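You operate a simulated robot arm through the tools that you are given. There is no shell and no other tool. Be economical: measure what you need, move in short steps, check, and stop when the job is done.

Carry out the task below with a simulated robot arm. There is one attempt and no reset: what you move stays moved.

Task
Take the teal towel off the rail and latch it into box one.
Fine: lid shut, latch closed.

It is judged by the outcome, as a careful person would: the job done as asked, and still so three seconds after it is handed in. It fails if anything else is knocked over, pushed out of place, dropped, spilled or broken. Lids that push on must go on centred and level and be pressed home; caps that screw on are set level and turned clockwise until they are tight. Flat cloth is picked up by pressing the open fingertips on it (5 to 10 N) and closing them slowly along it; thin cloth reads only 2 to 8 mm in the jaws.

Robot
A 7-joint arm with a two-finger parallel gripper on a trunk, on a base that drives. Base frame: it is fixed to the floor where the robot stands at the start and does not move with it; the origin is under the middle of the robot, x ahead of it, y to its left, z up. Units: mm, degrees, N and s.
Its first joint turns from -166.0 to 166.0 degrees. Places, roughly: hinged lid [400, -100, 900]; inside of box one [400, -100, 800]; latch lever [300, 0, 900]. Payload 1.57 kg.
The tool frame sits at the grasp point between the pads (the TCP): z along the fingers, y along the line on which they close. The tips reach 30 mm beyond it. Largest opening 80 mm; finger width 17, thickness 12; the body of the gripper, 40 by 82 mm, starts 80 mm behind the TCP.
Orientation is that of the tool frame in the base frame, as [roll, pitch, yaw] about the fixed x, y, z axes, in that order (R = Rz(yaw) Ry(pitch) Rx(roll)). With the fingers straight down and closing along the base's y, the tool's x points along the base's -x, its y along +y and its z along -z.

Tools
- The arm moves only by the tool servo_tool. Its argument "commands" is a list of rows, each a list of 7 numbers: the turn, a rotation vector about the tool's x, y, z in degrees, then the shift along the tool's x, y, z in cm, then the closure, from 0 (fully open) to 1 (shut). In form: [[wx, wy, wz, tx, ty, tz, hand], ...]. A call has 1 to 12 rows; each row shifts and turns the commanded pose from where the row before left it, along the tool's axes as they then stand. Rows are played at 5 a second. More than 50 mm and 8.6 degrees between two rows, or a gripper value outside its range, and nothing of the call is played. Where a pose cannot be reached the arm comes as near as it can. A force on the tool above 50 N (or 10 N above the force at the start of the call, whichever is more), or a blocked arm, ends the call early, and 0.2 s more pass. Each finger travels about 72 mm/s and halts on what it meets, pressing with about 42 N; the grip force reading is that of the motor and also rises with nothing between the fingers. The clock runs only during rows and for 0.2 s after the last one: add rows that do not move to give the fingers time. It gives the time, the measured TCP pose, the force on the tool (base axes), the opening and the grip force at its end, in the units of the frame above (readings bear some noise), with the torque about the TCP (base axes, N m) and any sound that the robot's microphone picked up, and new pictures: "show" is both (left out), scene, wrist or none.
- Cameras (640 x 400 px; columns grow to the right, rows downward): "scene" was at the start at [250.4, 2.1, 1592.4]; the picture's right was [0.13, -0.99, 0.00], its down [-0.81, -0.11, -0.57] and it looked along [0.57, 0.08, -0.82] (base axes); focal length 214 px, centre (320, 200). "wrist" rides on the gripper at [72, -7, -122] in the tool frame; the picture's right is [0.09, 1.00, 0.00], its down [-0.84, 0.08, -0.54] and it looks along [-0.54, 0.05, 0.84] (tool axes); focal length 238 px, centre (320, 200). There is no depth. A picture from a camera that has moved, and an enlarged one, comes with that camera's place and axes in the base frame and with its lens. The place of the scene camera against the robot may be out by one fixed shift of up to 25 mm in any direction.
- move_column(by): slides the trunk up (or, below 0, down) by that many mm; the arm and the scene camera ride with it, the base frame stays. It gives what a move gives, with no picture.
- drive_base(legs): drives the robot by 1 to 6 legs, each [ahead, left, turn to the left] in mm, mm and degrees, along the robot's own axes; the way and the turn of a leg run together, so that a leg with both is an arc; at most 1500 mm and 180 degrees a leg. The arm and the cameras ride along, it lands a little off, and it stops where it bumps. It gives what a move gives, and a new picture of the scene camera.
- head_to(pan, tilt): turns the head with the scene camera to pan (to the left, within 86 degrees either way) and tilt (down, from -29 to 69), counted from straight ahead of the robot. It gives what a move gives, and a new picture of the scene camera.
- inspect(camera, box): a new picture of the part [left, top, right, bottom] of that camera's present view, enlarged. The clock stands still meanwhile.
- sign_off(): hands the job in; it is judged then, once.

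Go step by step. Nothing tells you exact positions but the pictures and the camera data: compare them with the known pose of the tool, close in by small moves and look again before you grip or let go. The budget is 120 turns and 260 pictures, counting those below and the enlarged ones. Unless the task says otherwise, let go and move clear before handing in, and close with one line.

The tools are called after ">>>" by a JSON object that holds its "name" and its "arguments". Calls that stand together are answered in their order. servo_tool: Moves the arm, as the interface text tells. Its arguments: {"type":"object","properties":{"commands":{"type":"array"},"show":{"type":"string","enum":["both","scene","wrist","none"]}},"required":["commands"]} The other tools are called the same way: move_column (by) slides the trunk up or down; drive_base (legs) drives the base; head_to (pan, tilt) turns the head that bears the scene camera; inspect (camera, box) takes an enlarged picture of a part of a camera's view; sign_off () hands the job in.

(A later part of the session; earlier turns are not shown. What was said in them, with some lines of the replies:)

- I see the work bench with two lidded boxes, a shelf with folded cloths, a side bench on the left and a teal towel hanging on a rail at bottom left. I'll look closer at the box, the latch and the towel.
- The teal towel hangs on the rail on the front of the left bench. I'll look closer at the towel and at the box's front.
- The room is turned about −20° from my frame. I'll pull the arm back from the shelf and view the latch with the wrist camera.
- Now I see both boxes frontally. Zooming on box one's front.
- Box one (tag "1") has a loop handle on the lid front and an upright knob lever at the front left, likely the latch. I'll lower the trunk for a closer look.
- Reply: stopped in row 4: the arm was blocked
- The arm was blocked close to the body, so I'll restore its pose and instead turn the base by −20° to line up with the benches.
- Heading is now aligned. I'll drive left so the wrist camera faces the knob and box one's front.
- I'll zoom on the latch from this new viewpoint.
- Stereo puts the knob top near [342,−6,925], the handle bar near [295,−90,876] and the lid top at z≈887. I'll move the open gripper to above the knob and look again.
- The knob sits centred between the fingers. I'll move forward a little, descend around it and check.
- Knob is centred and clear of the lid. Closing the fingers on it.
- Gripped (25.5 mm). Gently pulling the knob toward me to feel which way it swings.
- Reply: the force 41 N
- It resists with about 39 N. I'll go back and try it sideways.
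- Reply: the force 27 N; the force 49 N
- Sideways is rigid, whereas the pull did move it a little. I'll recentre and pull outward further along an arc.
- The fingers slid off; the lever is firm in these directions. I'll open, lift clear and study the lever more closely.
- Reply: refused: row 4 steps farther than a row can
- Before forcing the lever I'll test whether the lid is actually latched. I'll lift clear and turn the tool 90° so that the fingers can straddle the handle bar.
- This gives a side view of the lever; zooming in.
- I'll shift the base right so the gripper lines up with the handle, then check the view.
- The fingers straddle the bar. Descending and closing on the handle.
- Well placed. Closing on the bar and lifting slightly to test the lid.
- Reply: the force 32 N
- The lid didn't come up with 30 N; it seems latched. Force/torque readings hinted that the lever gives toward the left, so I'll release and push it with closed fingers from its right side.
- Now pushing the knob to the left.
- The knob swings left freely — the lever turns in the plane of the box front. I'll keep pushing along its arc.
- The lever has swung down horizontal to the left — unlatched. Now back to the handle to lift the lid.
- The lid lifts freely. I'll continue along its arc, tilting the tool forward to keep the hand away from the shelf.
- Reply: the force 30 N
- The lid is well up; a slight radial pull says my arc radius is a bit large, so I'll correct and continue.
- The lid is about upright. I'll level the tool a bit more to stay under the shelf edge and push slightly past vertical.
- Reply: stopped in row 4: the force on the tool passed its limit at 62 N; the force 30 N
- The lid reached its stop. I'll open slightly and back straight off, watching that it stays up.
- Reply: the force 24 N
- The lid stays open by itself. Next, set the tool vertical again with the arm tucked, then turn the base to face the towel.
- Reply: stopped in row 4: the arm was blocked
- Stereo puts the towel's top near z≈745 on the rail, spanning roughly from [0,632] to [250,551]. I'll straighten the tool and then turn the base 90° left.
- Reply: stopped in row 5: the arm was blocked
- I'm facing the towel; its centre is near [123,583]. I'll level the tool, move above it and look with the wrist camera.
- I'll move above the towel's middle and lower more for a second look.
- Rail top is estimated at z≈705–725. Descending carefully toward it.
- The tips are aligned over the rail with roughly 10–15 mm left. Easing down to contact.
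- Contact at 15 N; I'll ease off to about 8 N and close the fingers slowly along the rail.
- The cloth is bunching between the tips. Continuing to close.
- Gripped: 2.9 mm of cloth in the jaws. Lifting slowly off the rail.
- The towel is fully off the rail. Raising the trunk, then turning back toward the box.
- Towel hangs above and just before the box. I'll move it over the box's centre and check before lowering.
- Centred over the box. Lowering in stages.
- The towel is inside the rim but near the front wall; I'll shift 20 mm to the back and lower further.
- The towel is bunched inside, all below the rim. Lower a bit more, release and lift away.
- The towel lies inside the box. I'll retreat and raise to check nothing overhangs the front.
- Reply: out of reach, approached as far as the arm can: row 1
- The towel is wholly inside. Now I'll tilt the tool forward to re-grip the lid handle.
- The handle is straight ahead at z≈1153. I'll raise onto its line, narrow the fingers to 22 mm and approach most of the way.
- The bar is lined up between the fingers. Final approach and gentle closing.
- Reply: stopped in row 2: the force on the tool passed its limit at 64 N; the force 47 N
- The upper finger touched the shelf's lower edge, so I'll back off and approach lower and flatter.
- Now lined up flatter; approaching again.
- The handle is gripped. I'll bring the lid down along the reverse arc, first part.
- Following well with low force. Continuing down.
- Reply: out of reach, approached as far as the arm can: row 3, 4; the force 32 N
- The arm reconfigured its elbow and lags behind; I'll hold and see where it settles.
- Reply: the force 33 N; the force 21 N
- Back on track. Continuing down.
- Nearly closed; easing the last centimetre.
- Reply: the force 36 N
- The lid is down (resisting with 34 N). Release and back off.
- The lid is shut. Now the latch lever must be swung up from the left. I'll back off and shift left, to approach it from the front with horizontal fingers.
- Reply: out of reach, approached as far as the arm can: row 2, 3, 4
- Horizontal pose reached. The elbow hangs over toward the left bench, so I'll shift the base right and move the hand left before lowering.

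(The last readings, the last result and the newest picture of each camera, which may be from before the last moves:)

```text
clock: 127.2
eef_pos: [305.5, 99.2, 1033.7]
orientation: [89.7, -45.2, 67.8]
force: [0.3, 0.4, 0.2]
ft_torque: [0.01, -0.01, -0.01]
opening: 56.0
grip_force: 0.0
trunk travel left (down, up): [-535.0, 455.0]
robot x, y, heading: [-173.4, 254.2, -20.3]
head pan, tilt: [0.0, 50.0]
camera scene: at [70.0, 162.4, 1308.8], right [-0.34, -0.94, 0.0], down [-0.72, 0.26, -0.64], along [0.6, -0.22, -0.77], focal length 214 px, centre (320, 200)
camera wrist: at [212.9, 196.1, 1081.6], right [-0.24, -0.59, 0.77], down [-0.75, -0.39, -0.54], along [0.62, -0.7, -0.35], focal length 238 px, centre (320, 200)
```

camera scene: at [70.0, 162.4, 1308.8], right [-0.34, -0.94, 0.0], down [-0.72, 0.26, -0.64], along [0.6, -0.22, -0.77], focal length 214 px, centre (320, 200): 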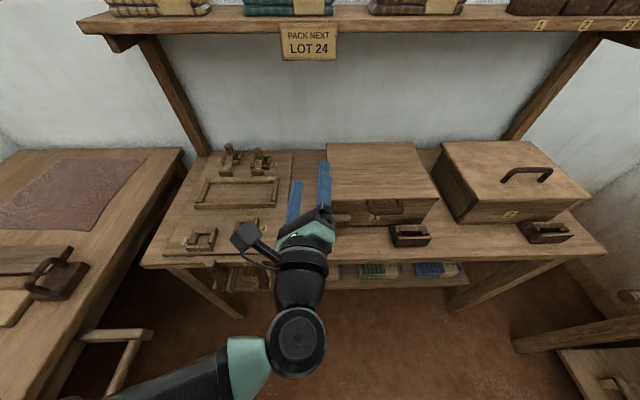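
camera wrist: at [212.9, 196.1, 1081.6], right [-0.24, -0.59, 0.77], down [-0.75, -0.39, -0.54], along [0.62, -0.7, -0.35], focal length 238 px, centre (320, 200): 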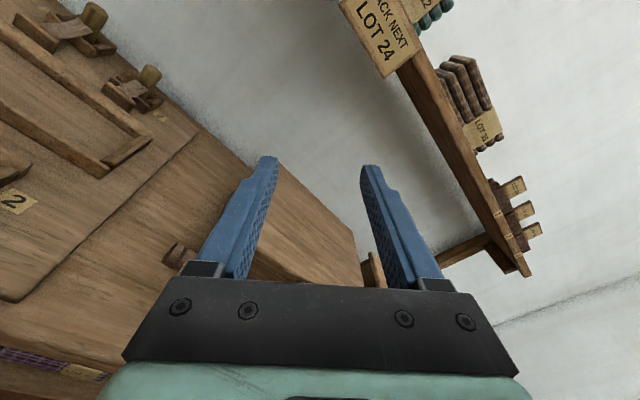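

The lever's axis is at z≈822, from L≈112 (pivot) to 214 in the room frame, leaving clear room below. I'll open to 70 mm and lower so that the fingers cage the lever from the front.

>>> {"name": "servo_tool", "arguments": {"commands": [[0, 0, 0, -0.5, 0.5, 0, 0.125], [0, 0, 0, 0, 0, 0, 0.125]], "show": "none"}}

>>> {"name": "move_column", "arguments": {"by": -150}}

>>> {"name": "servo_tool", "arguments": {"commands": [[0, 0, 0, 0, 0, 0, 0.125]], "show": "both"}}

```text
clock: 127.8
eef_pos: [301.8, 92.1, 1034.3]
orientation: [89.9, -45.0, 67.8]
force: [-0.1, 0.0, -0.7]
ft_torque: [0.0, -0.01, -0.01]
opening: 70.1
grip_force: 0.0
trunk travel left (down, up): [-535.0, 455.0]
robot x, y, heading: [-172.3, 254.8, -20.0]
head pan, tilt: [0.0, 50.0]
```

```text
clock: 129.6
eef_pos: [303.6, 92.8, 885.2]
orientation: [89.8, -45.0, 67.7]
force: [0.1, 0.2, 0.0]
ft_torque: [-0.03, 0.0, 0.0]
opening: 70.2
grip_force: 0.1
trunk travel left (down, up): [-385.0, 605.0]
robot x, y, heading: [-173.8, 258.9, -20.0]
head pan, tilt: [0.0, 50.0]
```

```text
clock: 129.9
eef_pos: [302.2, 91.9, 885.8]
orientation: [89.8, -44.8, 67.8]
force: [0.3, 0.1, 0.4]
ft_torque: [-0.01, 0.0, 0.01]
opening: 70.2
grip_force: 0.0
trunk travel left (down, up): [-385.0, 605.0]
robot x, y, heading: [-169.9, 255.7, -20.4]
head pan, tilt: [0.0, 50.0]
camera scene: at [70.0, 162.5, 1158.9], right [-0.34, -0.94, 0.0], down [-0.72, 0.26, -0.64], along [0.6, -0.22, -0.77], focal length 214 px, centre (320, 200)
camera wrist: at [209.6, 189.2, 931.9], right [-0.24, -0.59, 0.77], down [-0.75, -0.39, -0.54], along [0.62, -0.71, -0.34], focal length 238 px, centre (320, 200)
```

scene: 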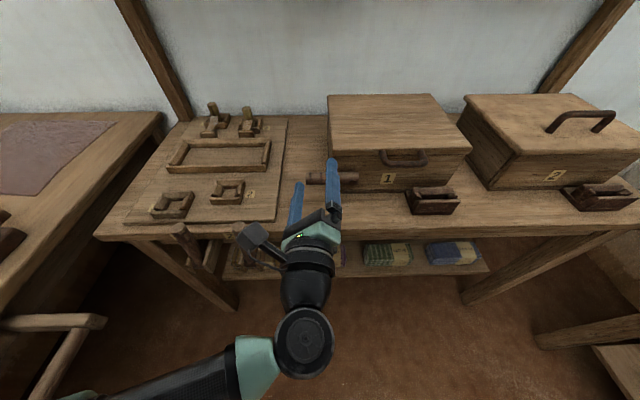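
wrist: 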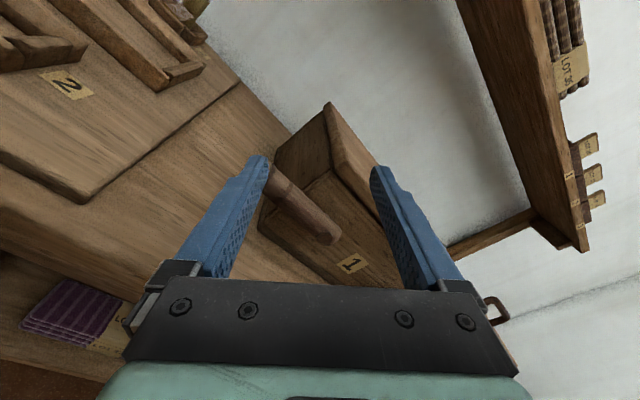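

>>> {"name": "move_column", "arguments": {"by": -60}}

>>> {"name": "servo_tool", "arguments": {"commands": [[0, 0, 0, 0, 0, 1, 0.125], [0, 0, 0, 0, 0, 0, 0.125]], "show": "both"}}

>>> {"name": "inspect", "arguments": {"camera": "scene", "box": [240, 100, 440, 240]}}

```text
clock: 130.9
eef_pos: [302.8, 91.6, 824.9]
orientation: [89.8, -45.0, 67.7]
force: [1.1, -0.8, -0.1]
ft_torque: [0.01, -0.01, -0.01]
opening: 69.8
grip_force: 0.0
trunk travel left (down, up): [-325.0, 665.0]
robot x, y, heading: [-169.8, 252.9, -20.4]
head pan, tilt: [0.0, 50.0]
```

```text
clock: 131.6
eef_pos: [312.4, 87.8, 824.0]
orientation: [89.8, -44.9, 67.8]
force: [-0.2, 0.4, 0.3]
ft_torque: [0.01, 0.0, 0.01]
opening: 70.1
grip_force: 0.0
trunk travel left (down, up): [-325.0, 665.0]
robot x, y, heading: [-172.9, 252.4, -20.2]
head pan, tilt: [0.0, 50.0]
camera scene: at [70.0, 162.4, 1098.8], right [-0.34, -0.94, 0.0], down [-0.72, 0.26, -0.64], along [0.6, -0.22, -0.77], focal length 214 px, centre (320, 200)
camera wrist: at [219.6, 184.9, 870.9], right [-0.24, -0.59, 0.77], down [-0.75, -0.39, -0.54], along [0.62, -0.71, -0.34], focal length 238 px, centre (320, 200)
```

scene: 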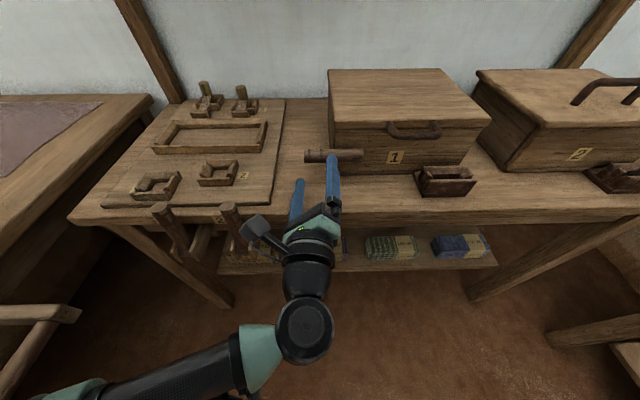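
wrist: 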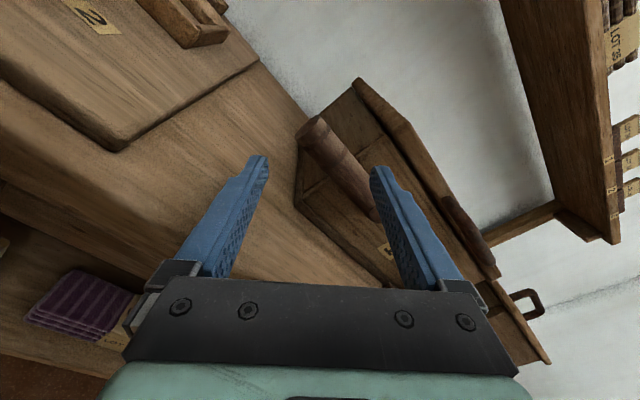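

```text
2.86 times, centred on (340, 170) of scene
camera zoom: at [70.0, 162.4, 1098.8], right [-0.34, -0.94, 0.0], down [-0.72, 0.26, -0.64], along [0.6, -0.22, -0.77], focal length 613 px, centre (263, 286)
```

zoom: 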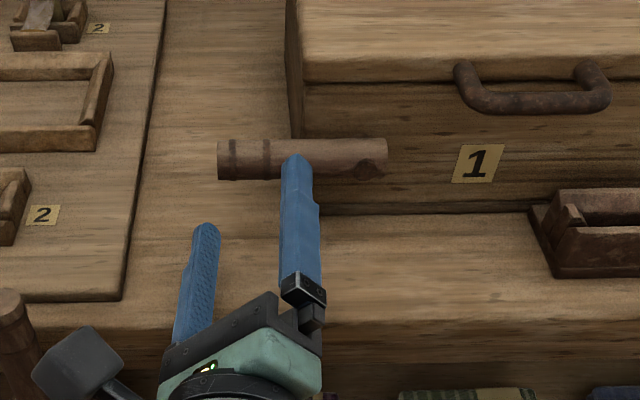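

Lever axis is more like z≈832. Correcting, then advancing so the lever is caged between the fingers.

>>> {"name": "servo_tool", "arguments": {"commands": [[0, 0, 0, 0.07, 1.2, 0, 0.125], [0, 0, 0, 0, 0, 1.5, 0.125], [0, 0, 0, 0, 0, 1.5, 0.125], [0, 0, 0, 0, 0, 0.5, 0.125], [0, 0, 0, 0, 0, 0, 0.125]], "show": "wrist"}}

>>> {"name": "inspect", "arguments": {"camera": "scene", "box": [240, 100, 440, 240]}}

```text
clock: 132.8
eef_pos: [339.5, 68.2, 832.6]
orientation: [89.9, -45.0, 67.8]
force: [-0.6, 0.8, -0.1]
ft_torque: [0.0, 0.0, 0.0]
opening: 70.0
grip_force: 0.0
trunk travel left (down, up): [-325.0, 665.0]
robot x, y, heading: [-171.6, 254.4, -19.8]
head pan, tilt: [0.0, 50.0]
camera wrist: at [247.1, 164.8, 879.6], right [-0.24, -0.59, 0.77], down [-0.75, -0.39, -0.54], along [0.62, -0.71, -0.34], focal length 238 px, centre (320, 200)
```

wrist: 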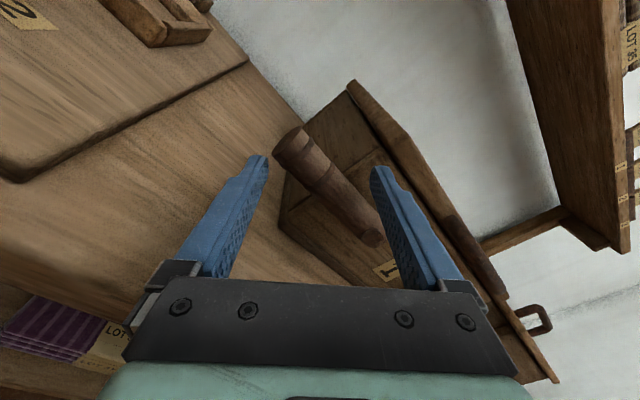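

```text
2.86 times, centred on (340, 170) of scene
camera zoom: at [70.0, 162.5, 1098.8], right [-0.34, -0.94, 0.0], down [-0.72, 0.26, -0.64], along [0.6, -0.22, -0.77], focal length 613 px, centre (263, 286)
```

zoom: 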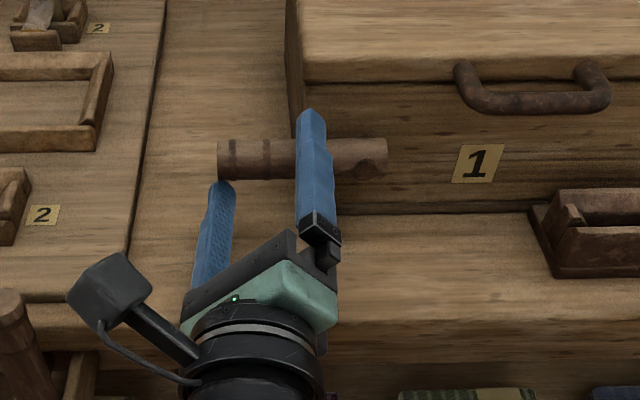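

The lever is caged. Shifting inward a little and swinging it up along its arc.

>>> {"name": "servo_tool", "arguments": {"commands": [[0, 0, 0, -0.87, 0.78, 0, 0.125], [0, 0, 0, 0.91, 1.18, 0, 0.125], [0, 0, 0, 0.57, 1.37, 0, 0.125], [0, 0, 0, 0.19, 1.48, 0, 0.125], [0, 0, 0, 0, 0, 0, 0.125]], "show": "both"}}

```text
clock: 133.9
eef_pos: [330.1, 41.1, 875.0]
orientation: [89.9, -44.9, 67.7]
force: [0.1, 0.8, 0.8]
ft_torque: [0.04, 0.03, 0.02]
opening: 70.3
grip_force: 0.3
trunk travel left (down, up): [-325.0, 665.0]
robot x, y, heading: [-172.6, 255.6, -20.0]
head pan, tilt: [0.0, 50.0]
camera scene: at [70.0, 162.4, 1098.8], right [-0.34, -0.94, 0.0], down [-0.72, 0.26, -0.64], along [0.6, -0.22, -0.77], focal length 214 px, centre (320, 200)
camera wrist: at [237.6, 139.1, 922.1], right [-0.24, -0.59, 0.77], down [-0.75, -0.39, -0.54], along [0.62, -0.71, -0.34], focal length 238 px, centre (320, 200)
```

scene: 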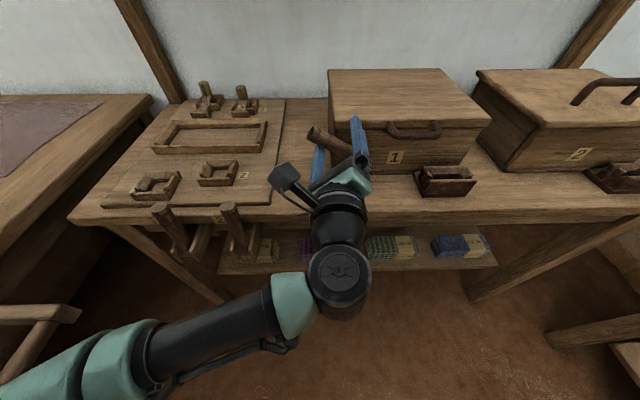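
wrist: 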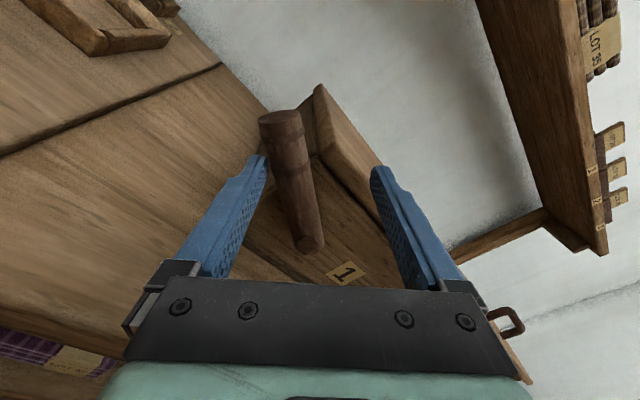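

It's swinging up with the lower finger. Continuing.

>>> {"name": "servo_tool", "arguments": {"commands": [[0, 0, 0, -0.19, 1.48, 0, 0.125], [0, 0, 0, -0.57, 1.36, 0, 0.125], [0, 0, 0, 0, 1, 0, 0.125], [0, 0, 0, 0.4, 1.5, 0, 0.125], [0, 0, 0, 0, 0, 0, 0.125]], "show": "both"}}

```text
clock: 135.2
eef_pos: [316.4, 4.6, 909.7]
orientation: [89.7, -45.0, 67.9]
force: [0.3, 0.2, -0.9]
ft_torque: [0.04, -0.02, 0.01]
opening: 70.2
grip_force: 0.1
trunk travel left (down, up): [-325.0, 665.0]
robot x, y, heading: [-167.7, 254.7, -20.3]
head pan, tilt: [0.0, 50.0]
camera scene: at [70.0, 162.4, 1098.8], right [-0.34, -0.94, 0.0], down [-0.72, 0.26, -0.64], along [0.6, -0.22, -0.77], focal length 214 px, centre (320, 200)
camera wrist: at [222.7, 102.2, 956.5], right [-0.24, -0.59, 0.77], down [-0.75, -0.39, -0.54], along [0.62, -0.71, -0.34], focal length 238 px, centre (320, 200)
```

scene: 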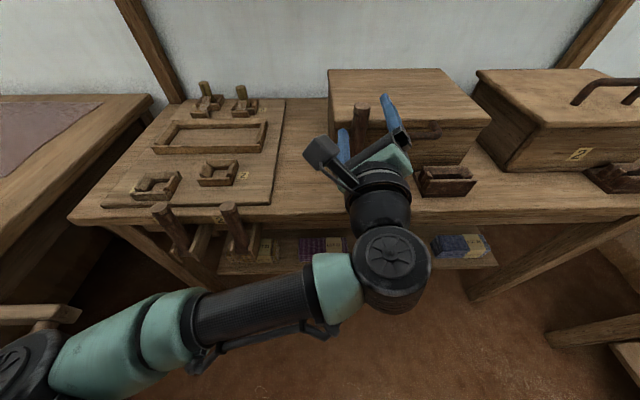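
wrist: 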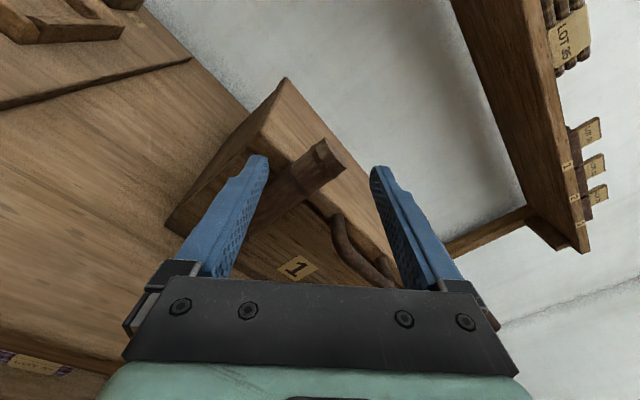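

The lever stands nearly upright. Now pressing it firmly to the right until it seats.

>>> {"name": "servo_tool", "arguments": {"commands": [[0, 0, 0, -0.35, 0.35, 0, 0.125], [0, 0, 0, -0.28, 0.28, 0, 0.125], [0, 0, 0, -0.21, 0.21, 0, 0.125], [0, 0, 0, 0, 0, 0, 0.125]], "show": "none"}}

```text
clock: 136.2
eef_pos: [313.4, -1.4, 911.7]
orientation: [89.5, -45.0, 68.7]
force: [4.1, 20.9, 6.5]
ft_torque: [0.73, -0.36, 0.71]
opening: 78.1
grip_force: 4.2
trunk travel left (down, up): [-325.0, 665.0]
robot x, y, heading: [-174.5, 256.8, -20.3]
head pan, tilt: [0.0, 50.0]
```

>>> {"name": "servo_tool", "arguments": {"commands": [[0, 0, 0, 0.7, -0.7, 0, 0.125], [0, 0, 0, 0, 0, 0, 0.125]], "show": "both"}}

>>> {"name": "inspect", "arguments": {"camera": "scene", "box": [300, 60, 460, 180]}}

```text
clock: 136.8
eef_pos: [312.9, 0.4, 910.3]
orientation: [90.0, -45.0, 67.4]
force: [4.0, 6.1, 2.5]
ft_torque: [0.19, -0.28, 0.19]
opening: 72.3
grip_force: 1.6
trunk travel left (down, up): [-325.0, 665.0]
robot x, y, heading: [-169.7, 256.3, -20.2]
head pan, tilt: [0.0, 50.0]
camera scene: at [70.0, 162.8, 1098.8], right [-0.35, -0.94, 0.0], down [-0.72, 0.26, -0.64], along [0.6, -0.22, -0.77], focal length 214 px, centre (320, 200)
camera wrist: at [221.6, 98.3, 956.4], right [-0.25, -0.59, 0.77], down [-0.75, -0.39, -0.54], along [0.62, -0.71, -0.34], focal length 238 px, centre (320, 200)
```

scene: 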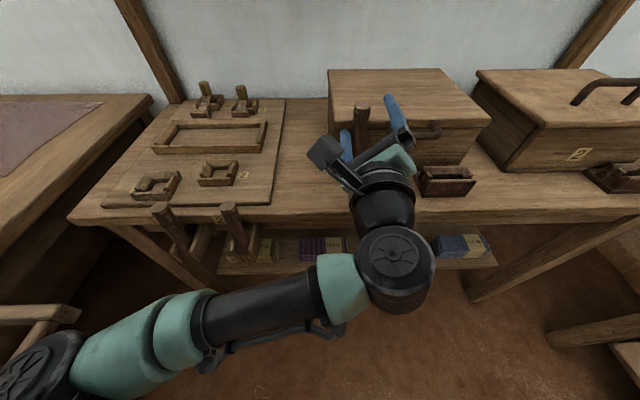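
wrist: 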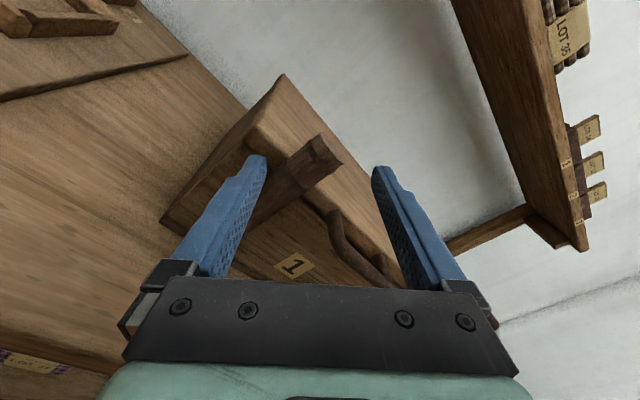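

```text
3.33 times, centred on (380, 120) of scene
camera zoom: at [70.0, 162.8, 1098.8], right [-0.35, -0.94, 0.0], down [-0.72, 0.26, -0.64], along [0.6, -0.22, -0.77], focal length 715 px, centre (120, 467)
```

zoom: 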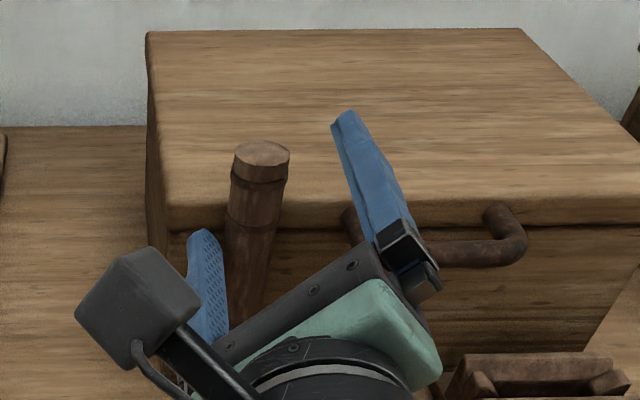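

The lever appears upright. To seat it for sure, I'll withdraw, close the fingers and push near its top from the left.

>>> {"name": "servo_tool", "arguments": {"commands": [[0, 0, 0, 0.2, -0.2, -3, 0.125], [0, 0, 0, 0, 0, -3, 0.4], [0, 0, 0, 1.5, -1.5, 0, 0.8], [0, 0, 0, 1.5, -1.5, 0, 1], [0, 0, 0, 0, 0, 0, 1], [0, 0, 0, 0, 0, 0, 1]], "show": "both"}}

```text
clock: 138.2
eef_pos: [297.5, 53.5, 906.7]
orientation: [89.8, -45.0, 67.8]
force: [-0.8, 0.6, 0.2]
ft_torque: [-0.01, -0.05, 0.0]
opening: 0.0
grip_force: 21.3
out of reach, approached as far as the arm can: row 2, 3
trunk travel left (down, up): [-325.0, 665.0]
robot x, y, heading: [-171.2, 252.8, -20.2]
head pan, tilt: [0.0, 50.0]
camera scene: at [70.0, 162.4, 1098.8], right [-0.34, -0.94, 0.0], down [-0.72, 0.26, -0.64], along [0.6, -0.22, -0.77], focal length 214 px, centre (320, 200)
camera wrist: at [204.8, 150.4, 952.9], right [-0.24, -0.59, 0.77], down [-0.75, -0.39, -0.54], along [0.62, -0.71, -0.34], focal length 238 px, centre (320, 200)
```

scene: 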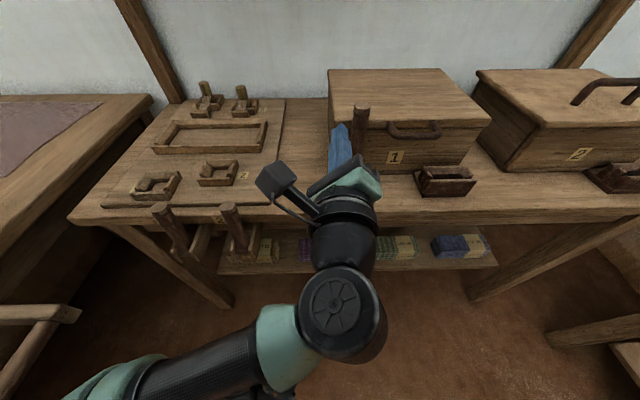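
wrist: 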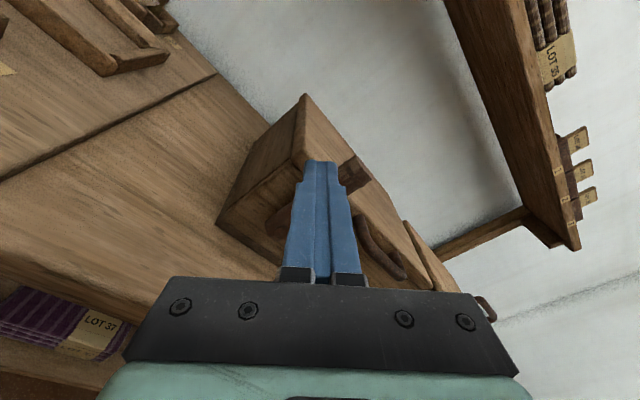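

The lever stays up by itself. Advancing and giving it a firm push to the right.

>>> {"name": "servo_tool", "arguments": {"commands": [[0, 0, 0, 0, 0, 1.8, 1], [0, 0, 0, 0, 0, 1.8, 1], [0, 0, 0, -0.5, 0.5, 0, 1], [0, 0, 0, -0.3, 0.3, 0, 1], [0, 0, 0, -0.3, 0.3, 0, 1], [0, 0, 0, 0, 0, 0, 1]], "show": "wrist"}}

```text
clock: 139.6
eef_pos: [326.8, 29.0, 905.9]
orientation: [89.8, -44.9, 68.1]
force: [5.9, 10.8, -2.7]
ft_torque: [0.06, 0.09, 0.37]
opening: 0.1
grip_force: 21.2
trunk travel left (down, up): [-325.0, 665.0]
robot x, y, heading: [-171.1, 253.9, -20.1]
head pan, tilt: [0.0, 50.0]
camera wrist: at [232.4, 126.0, 952.8], right [-0.24, -0.59, 0.77], down [-0.74, -0.4, -0.54], along [0.62, -0.7, -0.34], focal length 238 px, centre (320, 200)
```

wrist: 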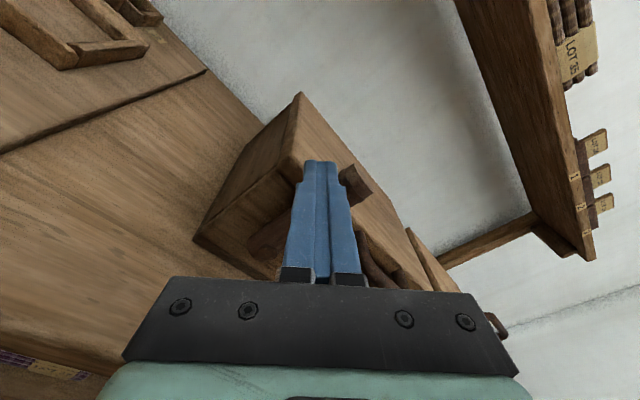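

>>> {"name": "servo_tool", "arguments": {"commands": [[0, 0, 0, -0.2, 0.2, 0, 1], [0, 0, 0, -0.2, 0.2, 0, 1], [0, 0, 0, -0.15, 0.15, 0, 1], [0, 0, 0, 0, 0, 0, 1]], "show": "none"}}

```text
clock: 140.6
eef_pos: [326.1, 27.8, 906.3]
orientation: [90.1, -44.9, 68.9]
force: [8.3, 32.1, -2.4]
ft_torque: [-0.02, 0.12, 0.91]
opening: 0.0
grip_force: 21.2
trunk travel left (down, up): [-325.0, 665.0]
robot x, y, heading: [-169.5, 257.4, -20.3]
head pan, tilt: [0.0, 50.0]
```

The lever is against its hard stop (33 N, no movement). Backing off and inspecting.

>>> {"name": "servo_tool", "arguments": {"commands": [[0, 0, 0, 0.9, -0.9, 0, 1], [0, 0, 0, 0.5, -0.5, -2, 1], [0, 0, 0, 0, 0, -3, 1], [0, 0, 0, 2, -2, 0, 1], [0, 0, 0, 2, -2, 0, 1], [0, 0, 0, 0, 0, 0, 1]], "show": "wrist"}}

>>> {"name": "inspect", "arguments": {"camera": "scene", "box": [300, 60, 500, 200]}}

```text
clock: 141.9
eef_pos: [316.3, 103.1, 907.5]
orientation: [89.8, -45.0, 67.7]
force: [0.2, 1.3, 0.0]
ft_torque: [0.0, 0.01, -0.02]
opening: 0.3
grip_force: 20.9
out of reach, approached as far as the arm can: row 3
trunk travel left (down, up): [-325.0, 665.0]
robot x, y, heading: [-173.7, 255.9, -20.2]
head pan, tilt: [0.0, 50.0]
camera wrist: at [223.6, 200.5, 953.9], right [-0.24, -0.59, 0.77], down [-0.75, -0.39, -0.54], along [0.62, -0.71, -0.34], focal length 238 px, centre (320, 200)
```

wrist: 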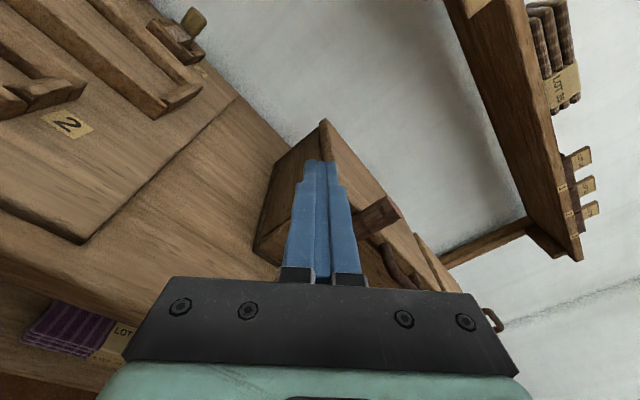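

```text
2.86 times, centred on (400, 130) of scene
camera zoom: at [70.0, 162.5, 1098.8], right [-0.34, -0.94, 0.0], down [-0.72, 0.26, -0.64], along [0.6, -0.22, -0.77], focal length 613 px, centre (91, 400)
```

zoom: 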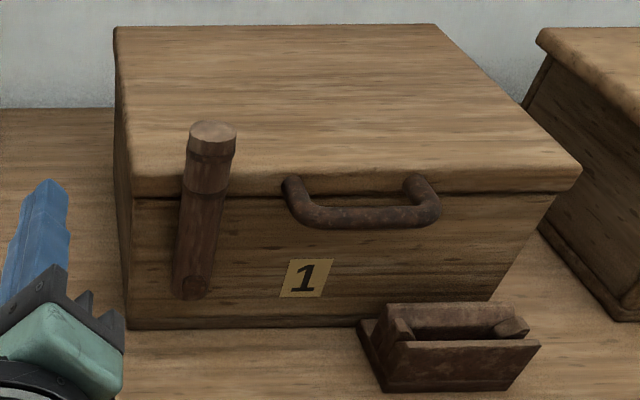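

Lid flush and lever vertical, matching its original latched position. I'll raise the trunk to move clear and take a last look.

>>> {"name": "move_column", "arguments": {"by": 200}}

>>> {"name": "head_to", "arguments": {"pan": 0, "tilt": 45}}

```text
clock: 144.1
eef_pos: [316.3, 103.5, 1107.5]
orientation: [89.8, -45.0, 67.9]
force: [0.1, 0.0, -0.9]
ft_torque: [-0.02, -0.02, 0.02]
opening: 0.0
grip_force: 21.4
trunk travel left (down, up): [-525.0, 465.0]
robot x, y, heading: [-173.4, 256.1, -20.0]
head pan, tilt: [0.0, 50.0]
```

```text
clock: 144.8
eef_pos: [317.1, 102.9, 1106.0]
orientation: [89.8, -45.0, 67.8]
force: [1.1, -1.0, -0.1]
ft_torque: [-0.02, -0.02, 0.01]
opening: 0.0
grip_force: 21.4
trunk travel left (down, up): [-525.0, 465.0]
robot x, y, heading: [-171.0, 257.2, -20.0]
head pan, tilt: [0.0, 45.0]
camera scene: at [74.1, 161.0, 1305.7], right [-0.34, -0.94, 0.0], down [-0.66, 0.24, -0.71], along [0.66, -0.24, -0.71], focal length 214 px, centre (320, 200)
```

scene: 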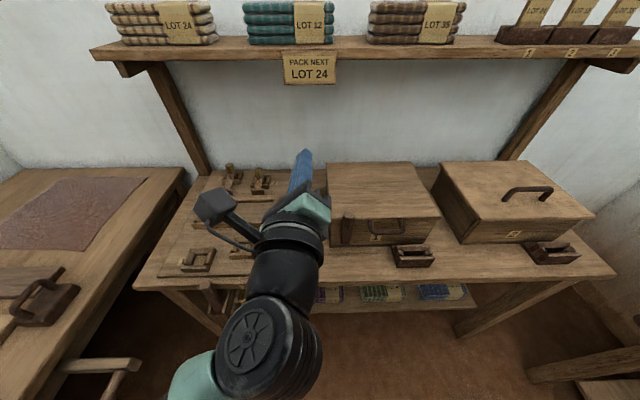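

Everything is in place: lid shut, lever upright, shelf and stock undisturbed, arm clear. Handing in.

>>> {"name": "sign_off", "arguments": {}}

```text
The job is handed in.
```

The teal towel is off the rail and inside box one, with the lid shut and the latch lever back in its original upright position. I didn't tug the lid after latching. While I was closing the lid, a finger touched the shelf's lower edge, but nothing there moved.
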